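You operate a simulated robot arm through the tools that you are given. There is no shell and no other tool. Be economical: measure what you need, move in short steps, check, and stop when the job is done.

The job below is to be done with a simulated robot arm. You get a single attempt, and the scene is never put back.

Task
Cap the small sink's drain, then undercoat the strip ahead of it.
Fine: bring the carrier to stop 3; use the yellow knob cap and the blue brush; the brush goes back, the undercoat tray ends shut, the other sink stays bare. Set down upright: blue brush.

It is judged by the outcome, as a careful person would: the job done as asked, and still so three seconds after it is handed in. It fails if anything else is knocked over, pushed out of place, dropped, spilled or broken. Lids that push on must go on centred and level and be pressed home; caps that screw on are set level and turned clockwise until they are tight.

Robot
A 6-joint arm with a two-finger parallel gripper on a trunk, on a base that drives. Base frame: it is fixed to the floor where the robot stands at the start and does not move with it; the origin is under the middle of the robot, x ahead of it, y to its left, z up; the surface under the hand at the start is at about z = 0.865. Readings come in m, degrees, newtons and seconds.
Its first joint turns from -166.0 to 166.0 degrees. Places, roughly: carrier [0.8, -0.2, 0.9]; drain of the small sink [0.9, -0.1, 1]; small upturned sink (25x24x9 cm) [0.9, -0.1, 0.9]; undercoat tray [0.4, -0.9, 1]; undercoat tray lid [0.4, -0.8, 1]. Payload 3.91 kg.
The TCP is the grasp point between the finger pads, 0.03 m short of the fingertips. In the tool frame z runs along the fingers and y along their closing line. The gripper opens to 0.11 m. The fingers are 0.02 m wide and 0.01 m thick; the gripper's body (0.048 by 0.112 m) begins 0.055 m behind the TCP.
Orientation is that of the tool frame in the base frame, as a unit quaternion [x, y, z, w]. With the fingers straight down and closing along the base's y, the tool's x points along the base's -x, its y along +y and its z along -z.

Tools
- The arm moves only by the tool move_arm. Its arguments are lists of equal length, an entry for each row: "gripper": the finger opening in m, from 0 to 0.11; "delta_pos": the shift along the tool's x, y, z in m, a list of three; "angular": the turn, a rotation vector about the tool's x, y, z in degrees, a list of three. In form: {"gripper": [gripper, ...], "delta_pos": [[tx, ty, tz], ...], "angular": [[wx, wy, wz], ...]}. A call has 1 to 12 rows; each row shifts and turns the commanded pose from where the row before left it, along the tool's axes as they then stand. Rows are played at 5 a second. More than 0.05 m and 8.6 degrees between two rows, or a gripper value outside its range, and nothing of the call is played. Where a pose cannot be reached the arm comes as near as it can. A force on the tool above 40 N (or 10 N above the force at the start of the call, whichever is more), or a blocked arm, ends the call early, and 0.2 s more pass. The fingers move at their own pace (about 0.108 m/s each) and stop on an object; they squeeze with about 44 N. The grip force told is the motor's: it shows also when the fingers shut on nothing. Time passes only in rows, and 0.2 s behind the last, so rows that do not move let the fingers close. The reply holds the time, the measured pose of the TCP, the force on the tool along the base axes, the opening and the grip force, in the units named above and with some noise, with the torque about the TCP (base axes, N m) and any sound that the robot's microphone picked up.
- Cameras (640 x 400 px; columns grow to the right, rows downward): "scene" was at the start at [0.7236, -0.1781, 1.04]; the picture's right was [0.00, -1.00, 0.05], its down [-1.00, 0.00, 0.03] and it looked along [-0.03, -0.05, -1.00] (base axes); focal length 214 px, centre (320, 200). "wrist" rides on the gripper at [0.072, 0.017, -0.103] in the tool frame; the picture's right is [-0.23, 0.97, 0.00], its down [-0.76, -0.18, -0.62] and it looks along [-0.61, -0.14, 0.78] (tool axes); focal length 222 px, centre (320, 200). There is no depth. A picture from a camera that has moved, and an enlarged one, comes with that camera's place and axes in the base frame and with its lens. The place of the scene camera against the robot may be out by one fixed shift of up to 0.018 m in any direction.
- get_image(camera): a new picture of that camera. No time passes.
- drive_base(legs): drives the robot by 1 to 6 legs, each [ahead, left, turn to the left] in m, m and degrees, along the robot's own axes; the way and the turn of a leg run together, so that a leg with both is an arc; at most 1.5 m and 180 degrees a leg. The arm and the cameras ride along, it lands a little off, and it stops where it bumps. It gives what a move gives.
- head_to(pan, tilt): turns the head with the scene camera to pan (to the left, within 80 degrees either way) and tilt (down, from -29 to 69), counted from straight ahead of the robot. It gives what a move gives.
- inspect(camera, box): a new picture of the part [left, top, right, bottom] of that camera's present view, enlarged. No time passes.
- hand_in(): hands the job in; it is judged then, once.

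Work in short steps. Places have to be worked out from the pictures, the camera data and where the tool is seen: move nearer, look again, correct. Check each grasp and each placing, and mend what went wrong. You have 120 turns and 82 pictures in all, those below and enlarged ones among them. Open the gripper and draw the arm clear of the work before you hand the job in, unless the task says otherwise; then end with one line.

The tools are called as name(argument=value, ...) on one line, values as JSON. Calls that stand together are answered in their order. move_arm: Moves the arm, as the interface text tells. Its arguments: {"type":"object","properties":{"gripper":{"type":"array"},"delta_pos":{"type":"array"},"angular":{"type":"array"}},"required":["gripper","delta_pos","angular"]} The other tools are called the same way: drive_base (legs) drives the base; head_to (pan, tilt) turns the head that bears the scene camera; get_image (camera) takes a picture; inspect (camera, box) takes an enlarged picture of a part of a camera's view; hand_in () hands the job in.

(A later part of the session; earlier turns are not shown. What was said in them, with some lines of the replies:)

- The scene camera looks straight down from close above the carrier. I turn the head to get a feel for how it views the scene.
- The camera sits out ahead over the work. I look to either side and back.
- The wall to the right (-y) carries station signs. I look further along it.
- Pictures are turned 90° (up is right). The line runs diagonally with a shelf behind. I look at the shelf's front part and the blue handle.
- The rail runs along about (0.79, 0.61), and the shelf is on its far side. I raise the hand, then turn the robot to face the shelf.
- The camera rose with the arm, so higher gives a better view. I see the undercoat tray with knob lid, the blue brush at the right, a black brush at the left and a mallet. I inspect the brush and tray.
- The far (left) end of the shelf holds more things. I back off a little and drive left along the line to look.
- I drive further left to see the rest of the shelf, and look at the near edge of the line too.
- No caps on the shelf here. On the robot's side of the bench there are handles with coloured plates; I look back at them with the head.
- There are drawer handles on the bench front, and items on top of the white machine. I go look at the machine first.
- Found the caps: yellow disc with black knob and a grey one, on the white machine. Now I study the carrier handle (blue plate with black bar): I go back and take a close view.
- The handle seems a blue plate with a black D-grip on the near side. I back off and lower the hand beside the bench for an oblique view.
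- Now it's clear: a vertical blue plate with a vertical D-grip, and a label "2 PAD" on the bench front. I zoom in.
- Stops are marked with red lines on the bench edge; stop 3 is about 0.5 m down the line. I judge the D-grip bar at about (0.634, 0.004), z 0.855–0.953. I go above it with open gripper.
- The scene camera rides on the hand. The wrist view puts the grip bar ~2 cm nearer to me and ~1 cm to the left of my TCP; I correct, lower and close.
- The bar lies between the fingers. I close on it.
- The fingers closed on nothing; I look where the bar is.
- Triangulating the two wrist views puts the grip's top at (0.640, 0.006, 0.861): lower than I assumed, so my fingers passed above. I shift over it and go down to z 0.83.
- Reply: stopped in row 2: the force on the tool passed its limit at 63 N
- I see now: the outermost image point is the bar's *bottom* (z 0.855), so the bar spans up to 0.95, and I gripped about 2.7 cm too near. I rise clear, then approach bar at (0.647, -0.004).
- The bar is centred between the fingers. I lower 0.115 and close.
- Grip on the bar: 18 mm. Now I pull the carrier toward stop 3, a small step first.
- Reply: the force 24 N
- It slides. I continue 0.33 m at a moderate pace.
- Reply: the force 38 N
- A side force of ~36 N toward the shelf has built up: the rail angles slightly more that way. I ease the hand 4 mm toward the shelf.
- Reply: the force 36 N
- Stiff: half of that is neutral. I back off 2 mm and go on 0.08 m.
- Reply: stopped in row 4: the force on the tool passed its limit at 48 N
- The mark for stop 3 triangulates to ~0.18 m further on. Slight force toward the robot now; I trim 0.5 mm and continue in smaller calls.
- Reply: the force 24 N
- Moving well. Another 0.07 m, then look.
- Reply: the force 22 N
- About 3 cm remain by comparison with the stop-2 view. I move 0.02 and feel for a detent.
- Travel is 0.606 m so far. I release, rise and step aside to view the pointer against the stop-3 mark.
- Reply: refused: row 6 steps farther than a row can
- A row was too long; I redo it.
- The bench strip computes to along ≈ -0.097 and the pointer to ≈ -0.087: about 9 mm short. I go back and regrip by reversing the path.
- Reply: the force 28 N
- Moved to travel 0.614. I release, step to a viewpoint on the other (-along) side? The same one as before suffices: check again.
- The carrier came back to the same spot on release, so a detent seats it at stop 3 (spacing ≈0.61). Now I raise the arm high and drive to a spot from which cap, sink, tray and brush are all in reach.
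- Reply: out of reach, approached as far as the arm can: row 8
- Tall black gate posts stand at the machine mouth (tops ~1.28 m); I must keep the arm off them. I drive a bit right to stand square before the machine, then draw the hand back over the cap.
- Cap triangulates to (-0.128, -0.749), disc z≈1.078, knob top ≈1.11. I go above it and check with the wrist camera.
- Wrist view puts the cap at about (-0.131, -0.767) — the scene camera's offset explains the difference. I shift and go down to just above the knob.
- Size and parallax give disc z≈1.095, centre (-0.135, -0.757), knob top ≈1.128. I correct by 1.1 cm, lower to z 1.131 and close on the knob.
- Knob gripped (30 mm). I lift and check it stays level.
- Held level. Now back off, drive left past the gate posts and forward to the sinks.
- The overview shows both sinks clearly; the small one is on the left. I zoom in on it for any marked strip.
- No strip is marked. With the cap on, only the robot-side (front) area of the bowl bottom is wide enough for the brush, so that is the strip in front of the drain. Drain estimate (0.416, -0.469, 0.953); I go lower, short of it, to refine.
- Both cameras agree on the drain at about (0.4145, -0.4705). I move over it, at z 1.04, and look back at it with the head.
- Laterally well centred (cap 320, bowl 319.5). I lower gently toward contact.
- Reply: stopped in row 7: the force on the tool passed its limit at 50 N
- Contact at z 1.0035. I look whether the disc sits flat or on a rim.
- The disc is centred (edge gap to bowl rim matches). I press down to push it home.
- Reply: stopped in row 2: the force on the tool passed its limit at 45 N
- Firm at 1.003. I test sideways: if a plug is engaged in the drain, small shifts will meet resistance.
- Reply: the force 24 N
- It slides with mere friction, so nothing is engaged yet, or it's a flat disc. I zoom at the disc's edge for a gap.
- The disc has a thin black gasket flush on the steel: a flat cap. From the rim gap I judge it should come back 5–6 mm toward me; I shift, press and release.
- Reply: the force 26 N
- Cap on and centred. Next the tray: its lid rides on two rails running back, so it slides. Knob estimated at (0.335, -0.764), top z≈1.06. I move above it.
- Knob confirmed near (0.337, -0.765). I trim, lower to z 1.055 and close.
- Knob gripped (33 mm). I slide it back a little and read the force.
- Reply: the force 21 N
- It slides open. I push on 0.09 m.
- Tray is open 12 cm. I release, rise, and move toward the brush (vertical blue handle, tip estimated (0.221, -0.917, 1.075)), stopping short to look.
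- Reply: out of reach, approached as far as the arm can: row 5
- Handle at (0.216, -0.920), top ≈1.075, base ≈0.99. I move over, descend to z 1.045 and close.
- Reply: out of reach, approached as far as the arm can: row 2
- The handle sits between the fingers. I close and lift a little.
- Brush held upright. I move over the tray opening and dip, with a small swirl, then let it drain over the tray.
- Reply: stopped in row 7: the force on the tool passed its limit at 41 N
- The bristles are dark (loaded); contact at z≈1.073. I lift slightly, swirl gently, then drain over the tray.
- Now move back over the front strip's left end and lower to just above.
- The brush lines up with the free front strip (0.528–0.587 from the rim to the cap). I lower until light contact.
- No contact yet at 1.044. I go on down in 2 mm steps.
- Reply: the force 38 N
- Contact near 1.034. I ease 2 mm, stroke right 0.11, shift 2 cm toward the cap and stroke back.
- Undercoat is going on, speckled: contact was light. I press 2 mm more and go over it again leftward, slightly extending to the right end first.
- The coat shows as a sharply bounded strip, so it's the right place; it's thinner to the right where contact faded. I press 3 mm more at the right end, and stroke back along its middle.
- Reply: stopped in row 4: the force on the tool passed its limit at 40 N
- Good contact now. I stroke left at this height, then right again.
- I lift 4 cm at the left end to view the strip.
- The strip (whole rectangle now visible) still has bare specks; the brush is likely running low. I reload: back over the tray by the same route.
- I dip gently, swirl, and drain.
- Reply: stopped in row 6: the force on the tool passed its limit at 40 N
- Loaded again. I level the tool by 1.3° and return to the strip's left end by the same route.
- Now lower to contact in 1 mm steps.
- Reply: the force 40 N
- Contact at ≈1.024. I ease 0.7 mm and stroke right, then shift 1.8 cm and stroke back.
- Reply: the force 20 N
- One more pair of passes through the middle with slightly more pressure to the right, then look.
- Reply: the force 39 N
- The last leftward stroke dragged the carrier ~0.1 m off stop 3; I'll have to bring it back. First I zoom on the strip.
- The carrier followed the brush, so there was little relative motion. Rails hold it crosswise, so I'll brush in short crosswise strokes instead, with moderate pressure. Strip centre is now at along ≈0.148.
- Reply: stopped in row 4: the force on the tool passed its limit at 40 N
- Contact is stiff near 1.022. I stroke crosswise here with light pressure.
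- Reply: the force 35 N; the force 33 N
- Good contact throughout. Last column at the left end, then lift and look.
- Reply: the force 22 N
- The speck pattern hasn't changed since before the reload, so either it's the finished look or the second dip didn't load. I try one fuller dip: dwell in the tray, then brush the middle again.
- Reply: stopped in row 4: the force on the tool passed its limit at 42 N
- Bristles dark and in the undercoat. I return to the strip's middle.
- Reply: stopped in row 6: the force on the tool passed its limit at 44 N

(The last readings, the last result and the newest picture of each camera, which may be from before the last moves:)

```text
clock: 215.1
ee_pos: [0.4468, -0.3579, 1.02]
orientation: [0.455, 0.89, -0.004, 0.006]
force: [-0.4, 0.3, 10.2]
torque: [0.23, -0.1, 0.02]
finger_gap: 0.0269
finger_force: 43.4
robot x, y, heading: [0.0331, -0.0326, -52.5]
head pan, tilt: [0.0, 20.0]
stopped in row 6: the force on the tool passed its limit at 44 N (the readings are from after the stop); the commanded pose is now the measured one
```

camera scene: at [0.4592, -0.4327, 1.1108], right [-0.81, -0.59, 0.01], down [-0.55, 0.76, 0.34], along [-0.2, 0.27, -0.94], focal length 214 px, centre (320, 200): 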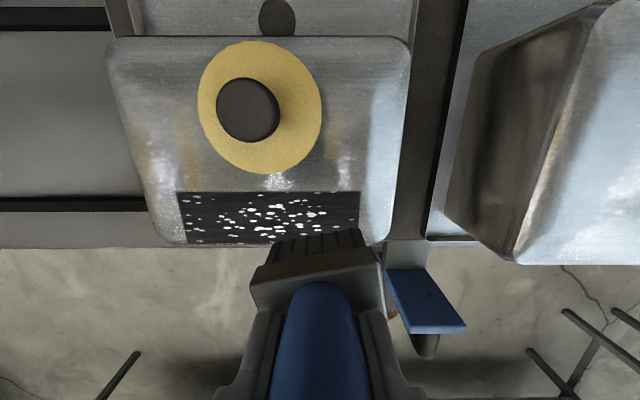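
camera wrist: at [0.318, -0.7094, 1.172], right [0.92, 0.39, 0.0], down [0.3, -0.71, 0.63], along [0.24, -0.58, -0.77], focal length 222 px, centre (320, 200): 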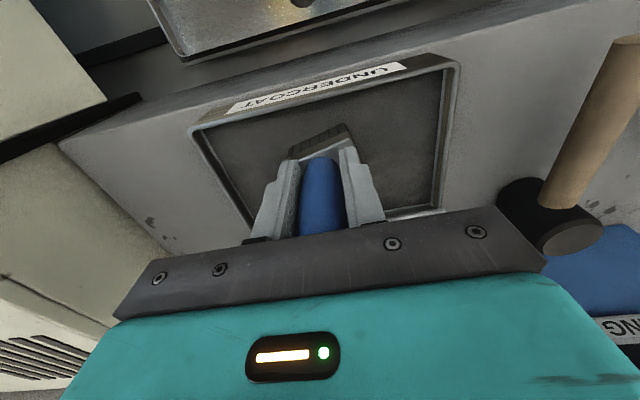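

Light contact (10 N). Crosswise strokes in the middle, then shifted left and right.

move_arm(gripper=[0.0, 0.0, 0.0, 0.0, 0.0, 0.0, 0.0, 0.0, 0.0, 0.0, 0.0, 0.0], delta_pos=[[-0.006, 0, 0.0003], [-0.006, 0, 0], [0.006, 0, 0], [0.006, 0, 0], [0.006, 0, 0], [0.006, 0, 0], [-0.006, 0, 0], [-0.006, 0, 0], [0, 0, -0.003], [0, -0.03, 0], [0, 0, 0.003], [-0.006, 0, 0]], angular=[[0, 0, 0], [0, 0, 0], [0, 0, 0], [0, 0, 0], [0, 0, 0], [0, 0, 0], [0, 0, 0], [0, 0, 0], [0, 0, 0], [0, 0, 0], [0, 0, 0], [0, 0, 0]])

move_arm(gripper=[0.0, 0.0, 0.0, 0.0, 0.0, 0.0, 0.0, 0.0, 0.0, 0.0, 0.0, 0.0], delta_pos=[[-0.006, 0, 0], [0.006, 0, 0], [0.006, 0, 0], [0.006, 0, 0], [0.006, 0, 0], [-0.006, 0, 0], [0, 0, -0.003], [0, 0.04, 0], [0, 0, 0.003], [-0.008, 0, 0], [0.008, 0, 0], [0.006, 0, 0]], angular=[[0, 0, 0], [0, 0, 0], [0, 0, 0], [0, 0, 0], [0, 0, 0], [0, 0, 0], [0, 0, 0], [0, 0, 0], [0, 0, 0], [0, 0, 0], [0, 0, 0], [0, 0, 0]])

move_arm(gripper=[0.0, 0.0, 0.0, 0.0, 0.0, 0.0, 0.0], delta_pos=[[-0.006, 0, 0], [-0.006, 0, 0], [0, 0.02, -0.005], [0, 0.02, -0.015], [0, 0, -0.03], [0, 0, -0.03], [0, 0, 0]], angular=[[0, 0, 0], [0, 0, 0], [0, 0, 0], [0, 0, 0], [0, 0, 0], [0, 0, 0], [0, 0, 0]])

inspect(camera="scene", box=[200, 90, 560, 315])

```text
clock: 217.7
ee_pos: [0.425, -0.3793, 1.0209]
orientation: [0.456, 0.89, -0.005, 0.005]
force: [-1.6, 3.4, 16.5]
torque: [0.5, -0.1, 0.11]
finger_gap: 0.0267
finger_force: 44.1
robot x, y, heading: [0.0343, -0.0286, -52.4]
head pan, tilt: [0.0, 20.0]
```

```text
clock: 220.3
ee_pos: [0.4473, -0.3408, 1.0198]
orientation: [0.455, 0.89, -0.006, 0.006]
force: [3.1, -5.3, 24.4]
torque: [0.0, -0.53, -0.13]
finger_gap: 0.0268
finger_force: 44.2
robot x, y, heading: [0.04, -0.0296, -52.4]
head pan, tilt: [0.0, 20.0]
```

```text
clock: 221.9
ee_pos: [0.4874, -0.3263, 1.0998]
orientation: [0.456, 0.89, -0.006, 0.005]
force: [0.6, 0.4, -1.3]
torque: [-0.02, 0.02, -0.05]
finger_gap: 0.0269
finger_force: 43.8
robot x, y, heading: [0.0339, -0.0352, -52.6]
head pan, tilt: [0.0, 20.0]
```

```text
1.78 times, centred on (380, 202) of scene
camera zoom: at [0.5347, -0.3756, 1.1382], right [-0.81, -0.59, 0.01], down [-0.55, 0.77, 0.33], along [-0.2, 0.26, -0.94], focal length 381 px, centre (213, 196)
```

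zoom: 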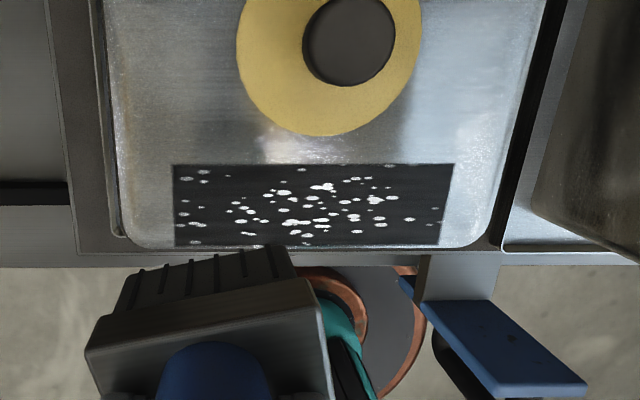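

No change again, so that's the finished coat. Now I take the brush back to its place by a route clear of the gate post.

move_arm(gripper=[0.0, 0.0, 0.0, 0.0, 0.0, 0.0, 0.0, 0.0, 0.0, 0.0, 0.0, 0.0], delta_pos=[[0, 0, -0.045], [0, 0, -0.045], [-0.041, 0, 0], [-0.041, 0, 0], [-0.041, 0, 0], [-0.041, 0, 0], [-0.041, 0, 0], [0, -0.047, 0], [0, -0.047, 0], [0, -0.047, 0], [0, -0.047, 0], [0, -0.047, 0]], angular=[[0, 0, 0], [0, 0.7, 0], [0, 0, 0], [0, 0, 0], [0, 0, 0], [0, 0, 0], [0, 0, 0], [0, 0, 0], [0, 0, 0], [0, 0, 0], [0, 0, 0], [0, 0, 0]])

move_arm(gripper=[0.0, 0.0, 0.0, 0.0, 0.0, 0.0, 0.0, 0.0, 0.0, 0.0, 0.0], delta_pos=[[0, -0.047, 0], [0, -0.047, 0], [-0.0387, 0, 0], [-0.0387, 0, 0.015], [-0.0387, 0, 0.02], [0, -0.047, 0], [0, -0.047, 0], [0, -0.047, 0], [0, -0.047, 0], [0, -0.047, 0], [0, 0, 0]], angular=[[0, 0, 0], [0, 0, 0], [0, 0, 0], [0, 0, 0], [0, 0, 0], [0, 0, 0], [0, 0, 0], [0, 0, 0], [0, 0, 0], [0, 0, 0], [0, 0, 0]])

```text
clock: 224.5
ee_pos: [0.4163, -0.6295, 1.1912]
orientation: [0.455, 0.89, -0.004, 0.0]
force: [-0.1, 0.1, -0.6]
torque: [-0.02, 0.03, -0.01]
finger_gap: 0.0265
finger_force: 44.5
robot x, y, heading: [0.0337, -0.0313, -52.5]
head pan, tilt: [0.0, 20.0]
```

```text
clock: 226.9
ee_pos: [0.2162, -0.9147, 1.1592]
orientation: [0.455, 0.89, -0.002, 0.0]
force: [0.0, 0.0, -0.8]
torque: [0.04, 0.03, -0.02]
finger_gap: 0.027
finger_force: 44.0
robot x, y, heading: [0.0368, -0.035, -52.7]
head pan, tilt: [0.0, 20.0]
```

Over its spot. I lower to just above and then to contact in small steps.

move_arm(gripper=[0.0, 0.0, 0.0, 0.0, 0.0, 0.0, 0.0, 0.0, 0.0, 0.0, 0.0], delta_pos=[[-0.003, -0.002, 0.04], [0, 0, 0.04], [0, 0, 0.03], [0, 0, 0.005], [0, 0, 0.003], [0, 0, 0.002], [0, 0, 0.002], [0, 0, 0.001], [0, 0, 0.001], [0, 0, 0.001], [0, 0, 0]], angular=[[0, 0, 0], [0, 0, 0], [0, 0, 0], [0, 0, 0], [0, 0, 0], [0, 0, 0], [0, 0, 0], [0, 0, 0], [0, 0, 0], [0, 0, 0], [0, 0, 0]])

```text
clock: 229.4
ee_pos: [0.2166, -0.92, 1.0352]
orientation: [0.456, 0.89, -0.004, 0.001]
force: [0.0, 1.4, 8.3]
torque: [0.14, -0.21, 0.01]
finger_gap: 0.0266
finger_force: 44.1
robot x, y, heading: [0.0354, -0.0311, -52.6]
head pan, tilt: [0.0, 20.0]
stopped in row 11: the force on the tool passed its limit at 41 N (the readings are from after the stop); the commanded pose is now the measured one
```

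Contact at 1.035. I open and rise straight up, then look.

move_arm(gripper=[0.04, 0.08, 0.08, 0.08, 0.08, 0.08, 0.08], delta_pos=[[0, 0, 0], [0, 0, 0], [0, 0, 0], [0, 0, -0.04], [0, 0, -0.04], [0, 0, -0.04], [0, 0, 0]], angular=[[0, 0, 0], [0, 0, 0], [0, 0, 0], [0, 0, 0], [0, 0, 0], [0, 0, 0], [0, 0, 0]])

get_image(camera="wrist")

```text
clock: 231.0
ee_pos: [0.2178, -0.9204, 1.1548]
orientation: [0.456, 0.89, -0.003, 0.001]
force: [0.0, -0.6, 0.3]
torque: [-0.01, 0.0, -0.03]
finger_gap: 0.08
finger_force: 0.0
robot x, y, heading: [0.0328, -0.0316, -52.6]
head pan, tilt: [0.0, 20.0]
```

```text
3 pictures are left
camera wrist: at [0.1877, -0.8497, 1.2581], right [0.92, 0.39, 0.0], down [0.3, -0.72, 0.63], along [0.24, -0.58, -0.78], focal length 222 px, centre (320, 200)
```

wrist: 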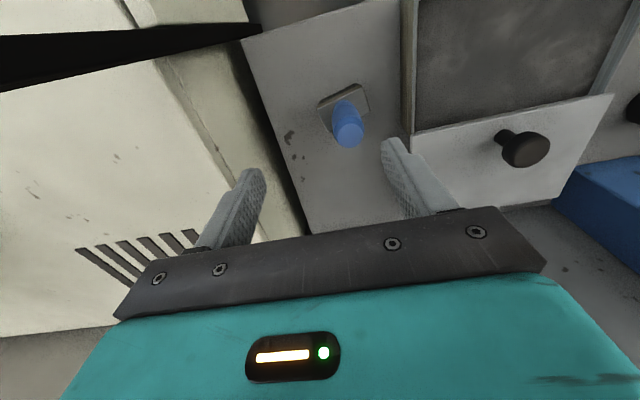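

Brush stands upright in its place. Now back to the lid knob at (0.410, -0.863), grip and slide it shut.

move_arm(gripper=[0.08, 0.08, 0.08, 0.08, 0.08, 0.08, 0.08, 0.08, 0.08, 0.0, 0.0, 0.0], delta_pos=[[0, 0.045, 0], [0, 0.045, 0], [-0.022, 0.035, 0], [-0.022, 0.035, 0], [-0.022, 0.03, 0], [0, 0, 0.04], [0, 0, 0.03], [0, 0, 0.03], [0, 0, 0], [0, 0, 0], [0, 0, 0], [0, 0, 0]], angular=[[0, 0, 0], [0, 0, 0], [0, 0, 0], [0, 0, 0], [0, 0, 0], [0, 0, 0], [0, 0, 0], [0, 0, 0], [0, 0, 0], [0, 0, 0], [0, 0, 0], [0, 0, 0]])

```text
clock: 233.6
ee_pos: [0.4088, -0.8626, 1.0545]
orientation: [0.456, 0.89, -0.004, 0.001]
force: [-2.1, -1.8, -3.5]
torque: [-0.06, -0.46, -0.06]
finger_gap: 0.0336
finger_force: 45.5
robot x, y, heading: [0.0396, -0.0331, -52.8]
head pan, tilt: [0.0, 20.0]
```

Knob gripped (33.6 mm). I slide it 0.12 m back toward me, gently at the end.

move_arm(gripper=[0.0, 0.0, 0.0, 0.0, 0.0, 0.0, 0.0, 0.0, 0.0, 0.0, 0.0], delta_pos=[[0.015, 0, 0.001], [0.015, 0, 0], [0.015, 0, 0], [0.015, 0, 0], [0.015, 0, 0], [0.015, 0, 0], [0.01, 0, 0], [0.01, 0, 0], [0.006, 0, 0], [0.005, 0, 0], [0, 0, 0]], angular=[[0, 0, 0], [0, 0, 0], [0, 0, 0], [0, 0, 0], [0, 0, 0], [0, 0, 0], [0, 0, 0], [0, 0, 0], [0, 0, 0], [0, 0, 0], [0, 0, 0]])

```text
clock: 236.0
ee_pos: [0.338, -0.7646, 1.0537]
orientation: [0.456, 0.89, -0.004, 0.001]
force: [-2.5, -10.5, 30.0]
torque: [0.02, -0.38, 0.01]
finger_gap: 0.0337
finger_force: 45.2
robot x, y, heading: [0.0339, -0.0311, -52.7]
head pan, tilt: [0.0, 20.0]
```

Shut position reached (within 1 mm of the original). I nudge 1.5 mm to seat it, release, rise, and back the base off 0.3 m for the carrier handle.

move_arm(gripper=[0.0, 0.0, 0.07, 0.07, 0.07, 0.07, 0.07, 0.07], delta_pos=[[0.0015, 0, 0], [0, 0, 0], [0, 0, 0], [0, 0, 0], [0, 0, -0.045], [0, 0, -0.045], [0, 0, -0.045], [0, 0, 0]], angular=[[0, 0, 0], [0, 0, 0], [0, 0, 0], [0, 0, 0], [0, 0, 0], [0, 0, 0], [0, 0, 0], [0, 0, 0]])

drive_base(legs=[[-0.3, 0, 0]])

```text
clock: 236.5
ee_pos: [0.3372, -0.7645, 1.0538]
orientation: [0.455, 0.89, -0.006, 0.002]
force: [0.5, -2.8, 2.1]
torque: [0.22, -0.37, 0.09]
finger_gap: 0.0335
finger_force: 45.2
robot x, y, heading: [0.0364, -0.0313, -52.5]
head pan, tilt: [0.0, 20.0]
stopped in row 2: the force on the tool passed its limit at 42 N (the readings are from after the stop); the commanded pose is now the measured one
```

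```text
clock: 237.2
ee_pos: [0.3364, -0.762, 1.0528]
orientation: [0.455, 0.89, -0.006, 0.004]
force: [4.6, -8.2, -3.8]
torque: [0.06, -0.3, 0.01]
finger_gap: 0.0332
finger_force: 44.5
robot x, y, heading: [0.0343, -0.0302, -52.7]
head pan, tilt: [0.0, 20.0]
stopped in leg 1: the force on the tool passed its limit at 64 N (the readings are from after the stop); the commanded pose is now the measured one
```

The nudge stopped early (lid hard against its stop), so the drive tugged briefly while still gripped; it halted at once. I release now and rise.

move_arm(gripper=[0.07, 0.07, 0.07, 0.07, 0.07, 0.07], delta_pos=[[0, 0, 0], [0, 0, 0], [0, 0, -0.045], [0, 0, -0.045], [0, 0, -0.045], [0, 0, 0]], angular=[[0, 0, 0], [0, 0, 0], [0, 0, 0], [0, 0, 0], [0, 0, 0], [0, 0, 0]])

```text
clock: 238.6
ee_pos: [0.3354, -0.7614, 1.1904]
orientation: [0.454, 0.891, -0.007, 0.005]
force: [-0.1, 0.3, 0.2]
torque: [0.0, 0.0, 0.03]
finger_gap: 0.0699
finger_force: 0.0
robot x, y, heading: [0.0354, -0.0282, -52.6]
head pan, tilt: [0.0, 20.0]
```

Released. Back off 0.3 m and move above the handle's expected place (0.231, -0.306).

drive_base(legs=[[-0.3, 0, 0]])

move_arm(gripper=[0.08, 0.08, 0.08, 0.08, 0.08, 0.08, 0.08, 0.08], delta_pos=[[0.033, 0, 0], [0.033, 0, 0], [0.033, 0.03, 0], [0.031, 0.03, 0], [0, 0.043, 0], [0, 0.043, 0], [0, 0.043, 0], [0, 0, 0.04]], angular=[[0, 1, 0], [0, 0, 0], [0, 0, 0], [0, 0, 0], [0, 0, 0], [0, 0, 0], [0, 0, 0], [0, 0, 0]])

get_image(camera="wrist")

```text
clock: 240.7
ee_pos: [0.1548, -0.5232, 1.1892]
orientation: [0.455, 0.891, -0.006, 0.003]
force: [0.7, -0.5, -0.3]
torque: [0.03, -0.04, 0.01]
finger_gap: 0.07
finger_force: 0.0
robot x, y, heading: [-0.1523, 0.2047, -52.5]
head pan, tilt: [0.0, 20.0]
```

```text
clock: 242.5
ee_pos: [0.2321, -0.3095, 1.1482]
orientation: [0.455, 0.891, -0.004, -0.004]
force: [-0.1, 0.4, -0.4]
torque: [0.0, -0.03, 0.01]
finger_gap: 0.08
finger_force: 0.1
robot x, y, heading: [-0.1482, 0.2082, -52.6]
head pan, tilt: [0.0, 20.0]
```

```text
2 pictures are left
camera wrist: at [0.2035, -0.2388, 1.2512], right [0.92, 0.39, -0.01], down [0.31, -0.72, 0.62], along [0.23, -0.58, -0.78], focal length 222 px, centre (320, 200)
```

wrist: 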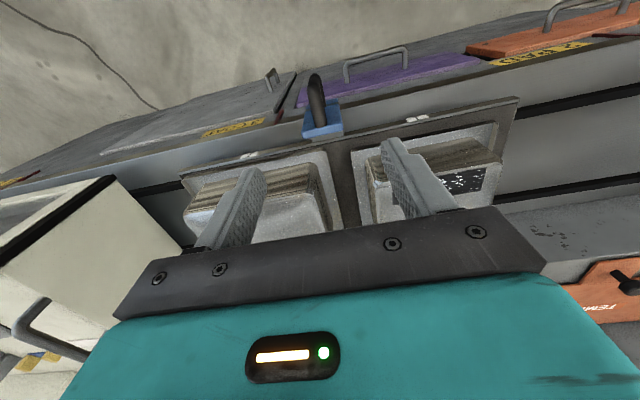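

Bar found at along ≈ -0.005, i.e. (0.221, -0.313). I correct 1.1 cm, descend to 0.924 and close.

move_arm(gripper=[0.08, 0.08, 0.08, 0.08, 0.08, 0.08, 0.08, 0.0, 0.0, 0.0, 0.0], delta_pos=[[0.004, -0.011, 0], [0, 0, 0.045], [0, 0, 0.045], [0, 0, 0.045], [0, 0, 0.045], [0, 0, 0.044], [0, 0, 0], [0, 0, 0], [0, 0, 0], [0, 0, 0], [0, 0, 0]], angular=[[0, 0, 0], [0, 0, 0], [0, 0, 0], [0, 0, 0], [0, 0, 0], [0, 0, 0], [0, 0, 0], [0, 0, 0], [0, 0, 0], [0, 0, 0], [0, 0, 0]])

```text
clock: 244.9
ee_pos: [0.2186, -0.3111, 0.9226]
orientation: [0.455, 0.891, -0.002, -0.004]
force: [-2.6, 1.5, -5.8]
torque: [0.59, -1.93, -0.55]
finger_gap: 0.0181
finger_force: 45.4
robot x, y, heading: [-0.148, 0.2087, -52.4]
head pan, tilt: [0.0, 20.0]
```

Gripped. I move the carrier 0.08 m back to the stop-3 position.

move_arm(gripper=[0.0, 0.0, 0.0, 0.0, 0.0, 0.0, 0.0, 0.0], delta_pos=[[0, -0.015, 0], [0, -0.015, 0], [0, -0.015, 0], [0, -0.015, 0], [0, -0.01, 0], [0, -0.006, 0], [0, -0.004, 0], [0, 0, 0]], angular=[[0, 0, 0], [0, 0, 0], [0, 0, 0], [0, 0, 0], [0, 0, 0], [0, 0, 0], [0, 0, 0], [0, 0, 0]])

```text
clock: 246.0
ee_pos: [0.1651, -0.3492, 0.9224]
orientation: [0.455, 0.891, -0.002, -0.005]
force: [1.8, -6.6, -3.4]
torque: [1.26, -1.33, -0.44]
finger_gap: 0.0178
finger_force: 44.2
robot x, y, heading: [-0.1492, 0.2037, -52.5]
head pan, tilt: [0.0, 20.0]
stopped in row 5: the force on the tool passed its limit at 42 N (the readings are from after the stop); the commanded pose is now the measured one
```

Stopped by side load; 1.4 cm to go. I trim 0.5 mm toward the shelf and continue in small steps.

move_arm(gripper=[0.0, 0.0, 0.0, 0.0, 0.0], delta_pos=[[-0.0004, -0.004, 0], [0, -0.004, 0], [0, -0.004, 0], [0, -0.0025, 0], [0, 0, 0]], angular=[[0, 0, 0], [0, 0, 0], [0, 0, 0], [0, 0, 0], [0, 0, 0]])

```text
clock: 247.2
ee_pos: [0.1532, -0.3577, 0.9224]
orientation: [0.455, 0.891, -0.002, -0.005]
force: [-1.2, -6.6, -3.5]
torque: [0.8, -1.6, -0.42]
finger_gap: 0.018
finger_force: 45.2
robot x, y, heading: [-0.1416, 0.2088, -52.8]
head pan, tilt: [0.0, 20.0]
```

At along -0.086. I release and go to the same viewpoint as before to check the pointer.

move_arm(gripper=[0.06, 0.06, 0.06, 0.06, 0.06, 0.06, 0.06, 0.06, 0.06, 0.06, 0.06, 0.06], delta_pos=[[0, 0, 0], [0, 0, 0], [0, 0, -0.05], [0, 0, -0.05], [0.05, 0, 0], [0.035, 0.03, 0], [0.035, 0.03, 0], [0.01, 0.035, 0.03], [0, 0.035, 0.03], [0, 0.03, 0.035], [0, 0.03, 0.035], [0, 0, 0]], angular=[[0, 0, 0], [0, 0, 0], [0, 0, 0], [0, 0, 0], [0, 0, 0], [0, 0, 0], [0, 0, 0], [0, 0, 0], [0, 0, 0], [0, 0, 0], [0, 0, 0], [0, 0, 0]])

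head_to(pan=-60, tilt=0)

inspect(camera="scene", box=[140, 60, 300, 160])

```text
clock: 249.8
ee_pos: [0.2304, -0.139, 0.892]
orientation: [0.455, 0.891, -0.002, -0.005]
force: [-0.3, 0.3, 0.3]
torque: [0.0, 0.01, -0.03]
finger_gap: 0.0599
finger_force: 0.2
robot x, y, heading: [-0.1459, 0.2077, -52.8]
head pan, tilt: [0.0, 20.0]
```

```text
clock: 251.1
ee_pos: [0.231, -0.1399, 0.8922]
orientation: [0.454, 0.891, -0.002, -0.004]
force: [0.2, 0.1, 0.0]
torque: [-0.02, 0.01, -0.01]
finger_gap: 0.0601
finger_force: 0.0
robot x, y, heading: [-0.1464, 0.2116, -52.5]
head pan, tilt: [-60.0, 0.0]
```

```text
4.00 times, centred on (220, 110) of scene
camera zoom: at [0.2355, -0.2617, 0.9784], right [-0.4, -0.29, 0.87], down [-0.59, 0.81, 0.01], along [-0.71, -0.51, -0.49], focal length 858 px, centre (720, 560)
```

zoom: 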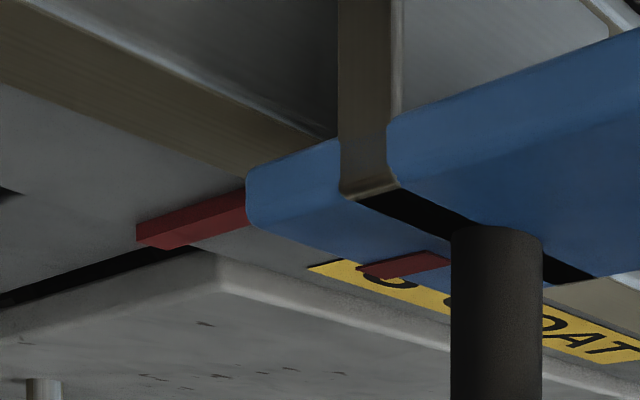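

The pointer and strip sit exactly as in the earlier seated view: carrier at stop 3. I raise the arm clear and take one last overview.

move_arm(gripper=[0.08, 0.08, 0.08, 0.08, 0.08, 0.08, 0.08], delta_pos=[[0, 0, -0.05], [0, 0, -0.05], [0, 0, -0.05], [0, 0, -0.05], [0, 0, -0.05], [0, 0, -0.05], [0, 0, 0]], angular=[[0, 0, 0], [0, 0, 0], [0, 0, 0], [0, 0, 0], [0, 0, 0], [0, 0, 0], [0, 0, 0]])

head_to(pan=-25, tilt=-29)

get_image(camera="scene")

```text
clock: 252.7
ee_pos: [0.2348, -0.1396, 1.1919]
orientation: [0.455, 0.89, -0.001, -0.005]
force: [-0.2, 0.2, 0.3]
torque: [-0.01, -0.03, 0.0]
finger_gap: 0.0801
finger_force: 0.1
robot x, y, heading: [-0.1484, 0.2076, -52.4]
head pan, tilt: [-60.0, 0.0]
```

```text
clock: 253.7
ee_pos: [0.2352, -0.1414, 1.1904]
orientation: [0.455, 0.89, -0.002, -0.005]
force: [0.6, -0.6, 0.4]
torque: [-0.01, -0.02, 0.03]
finger_gap: 0.08
finger_force: 0.0
robot x, y, heading: [-0.1485, 0.2079, -52.4]
head pan, tilt: [-25.0, -28.6]
```

```text
0 pictures are left
camera scene: at [0.3025, -0.2657, 1.2608], right [-0.73, -0.53, 0.43], down [-0.68, 0.59, -0.43], along [-0.03, -0.6, -0.8], focal length 214 px, centre (320, 200)
```

scene: 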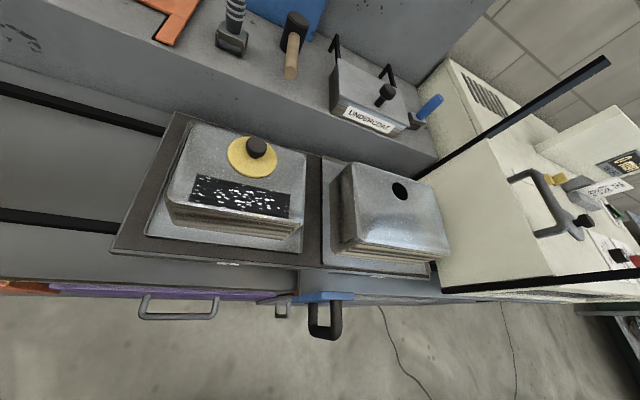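

The overview shows the cap seated, the front strip coated, the other sink bare, the tray shut, the blue brush upright in its place, the carrier at stop 3 and the arm clear. I hand it in.

hand_in()

```text
The job is handed in.
```

The job is handed in: the small sink's drain has the yellow knob cap, the strip in front of it is undercoated, the carrier is back at stop 3 after a brush stroke dragged it off by about 0.1 m, the tray is shut, the blue brush stands upright in its place and the other sink is bare; two doubts remain, as nothing marked which strip was meant so I took the robot side of the drain, and the coat kept small bright specks that two more dips did not change.
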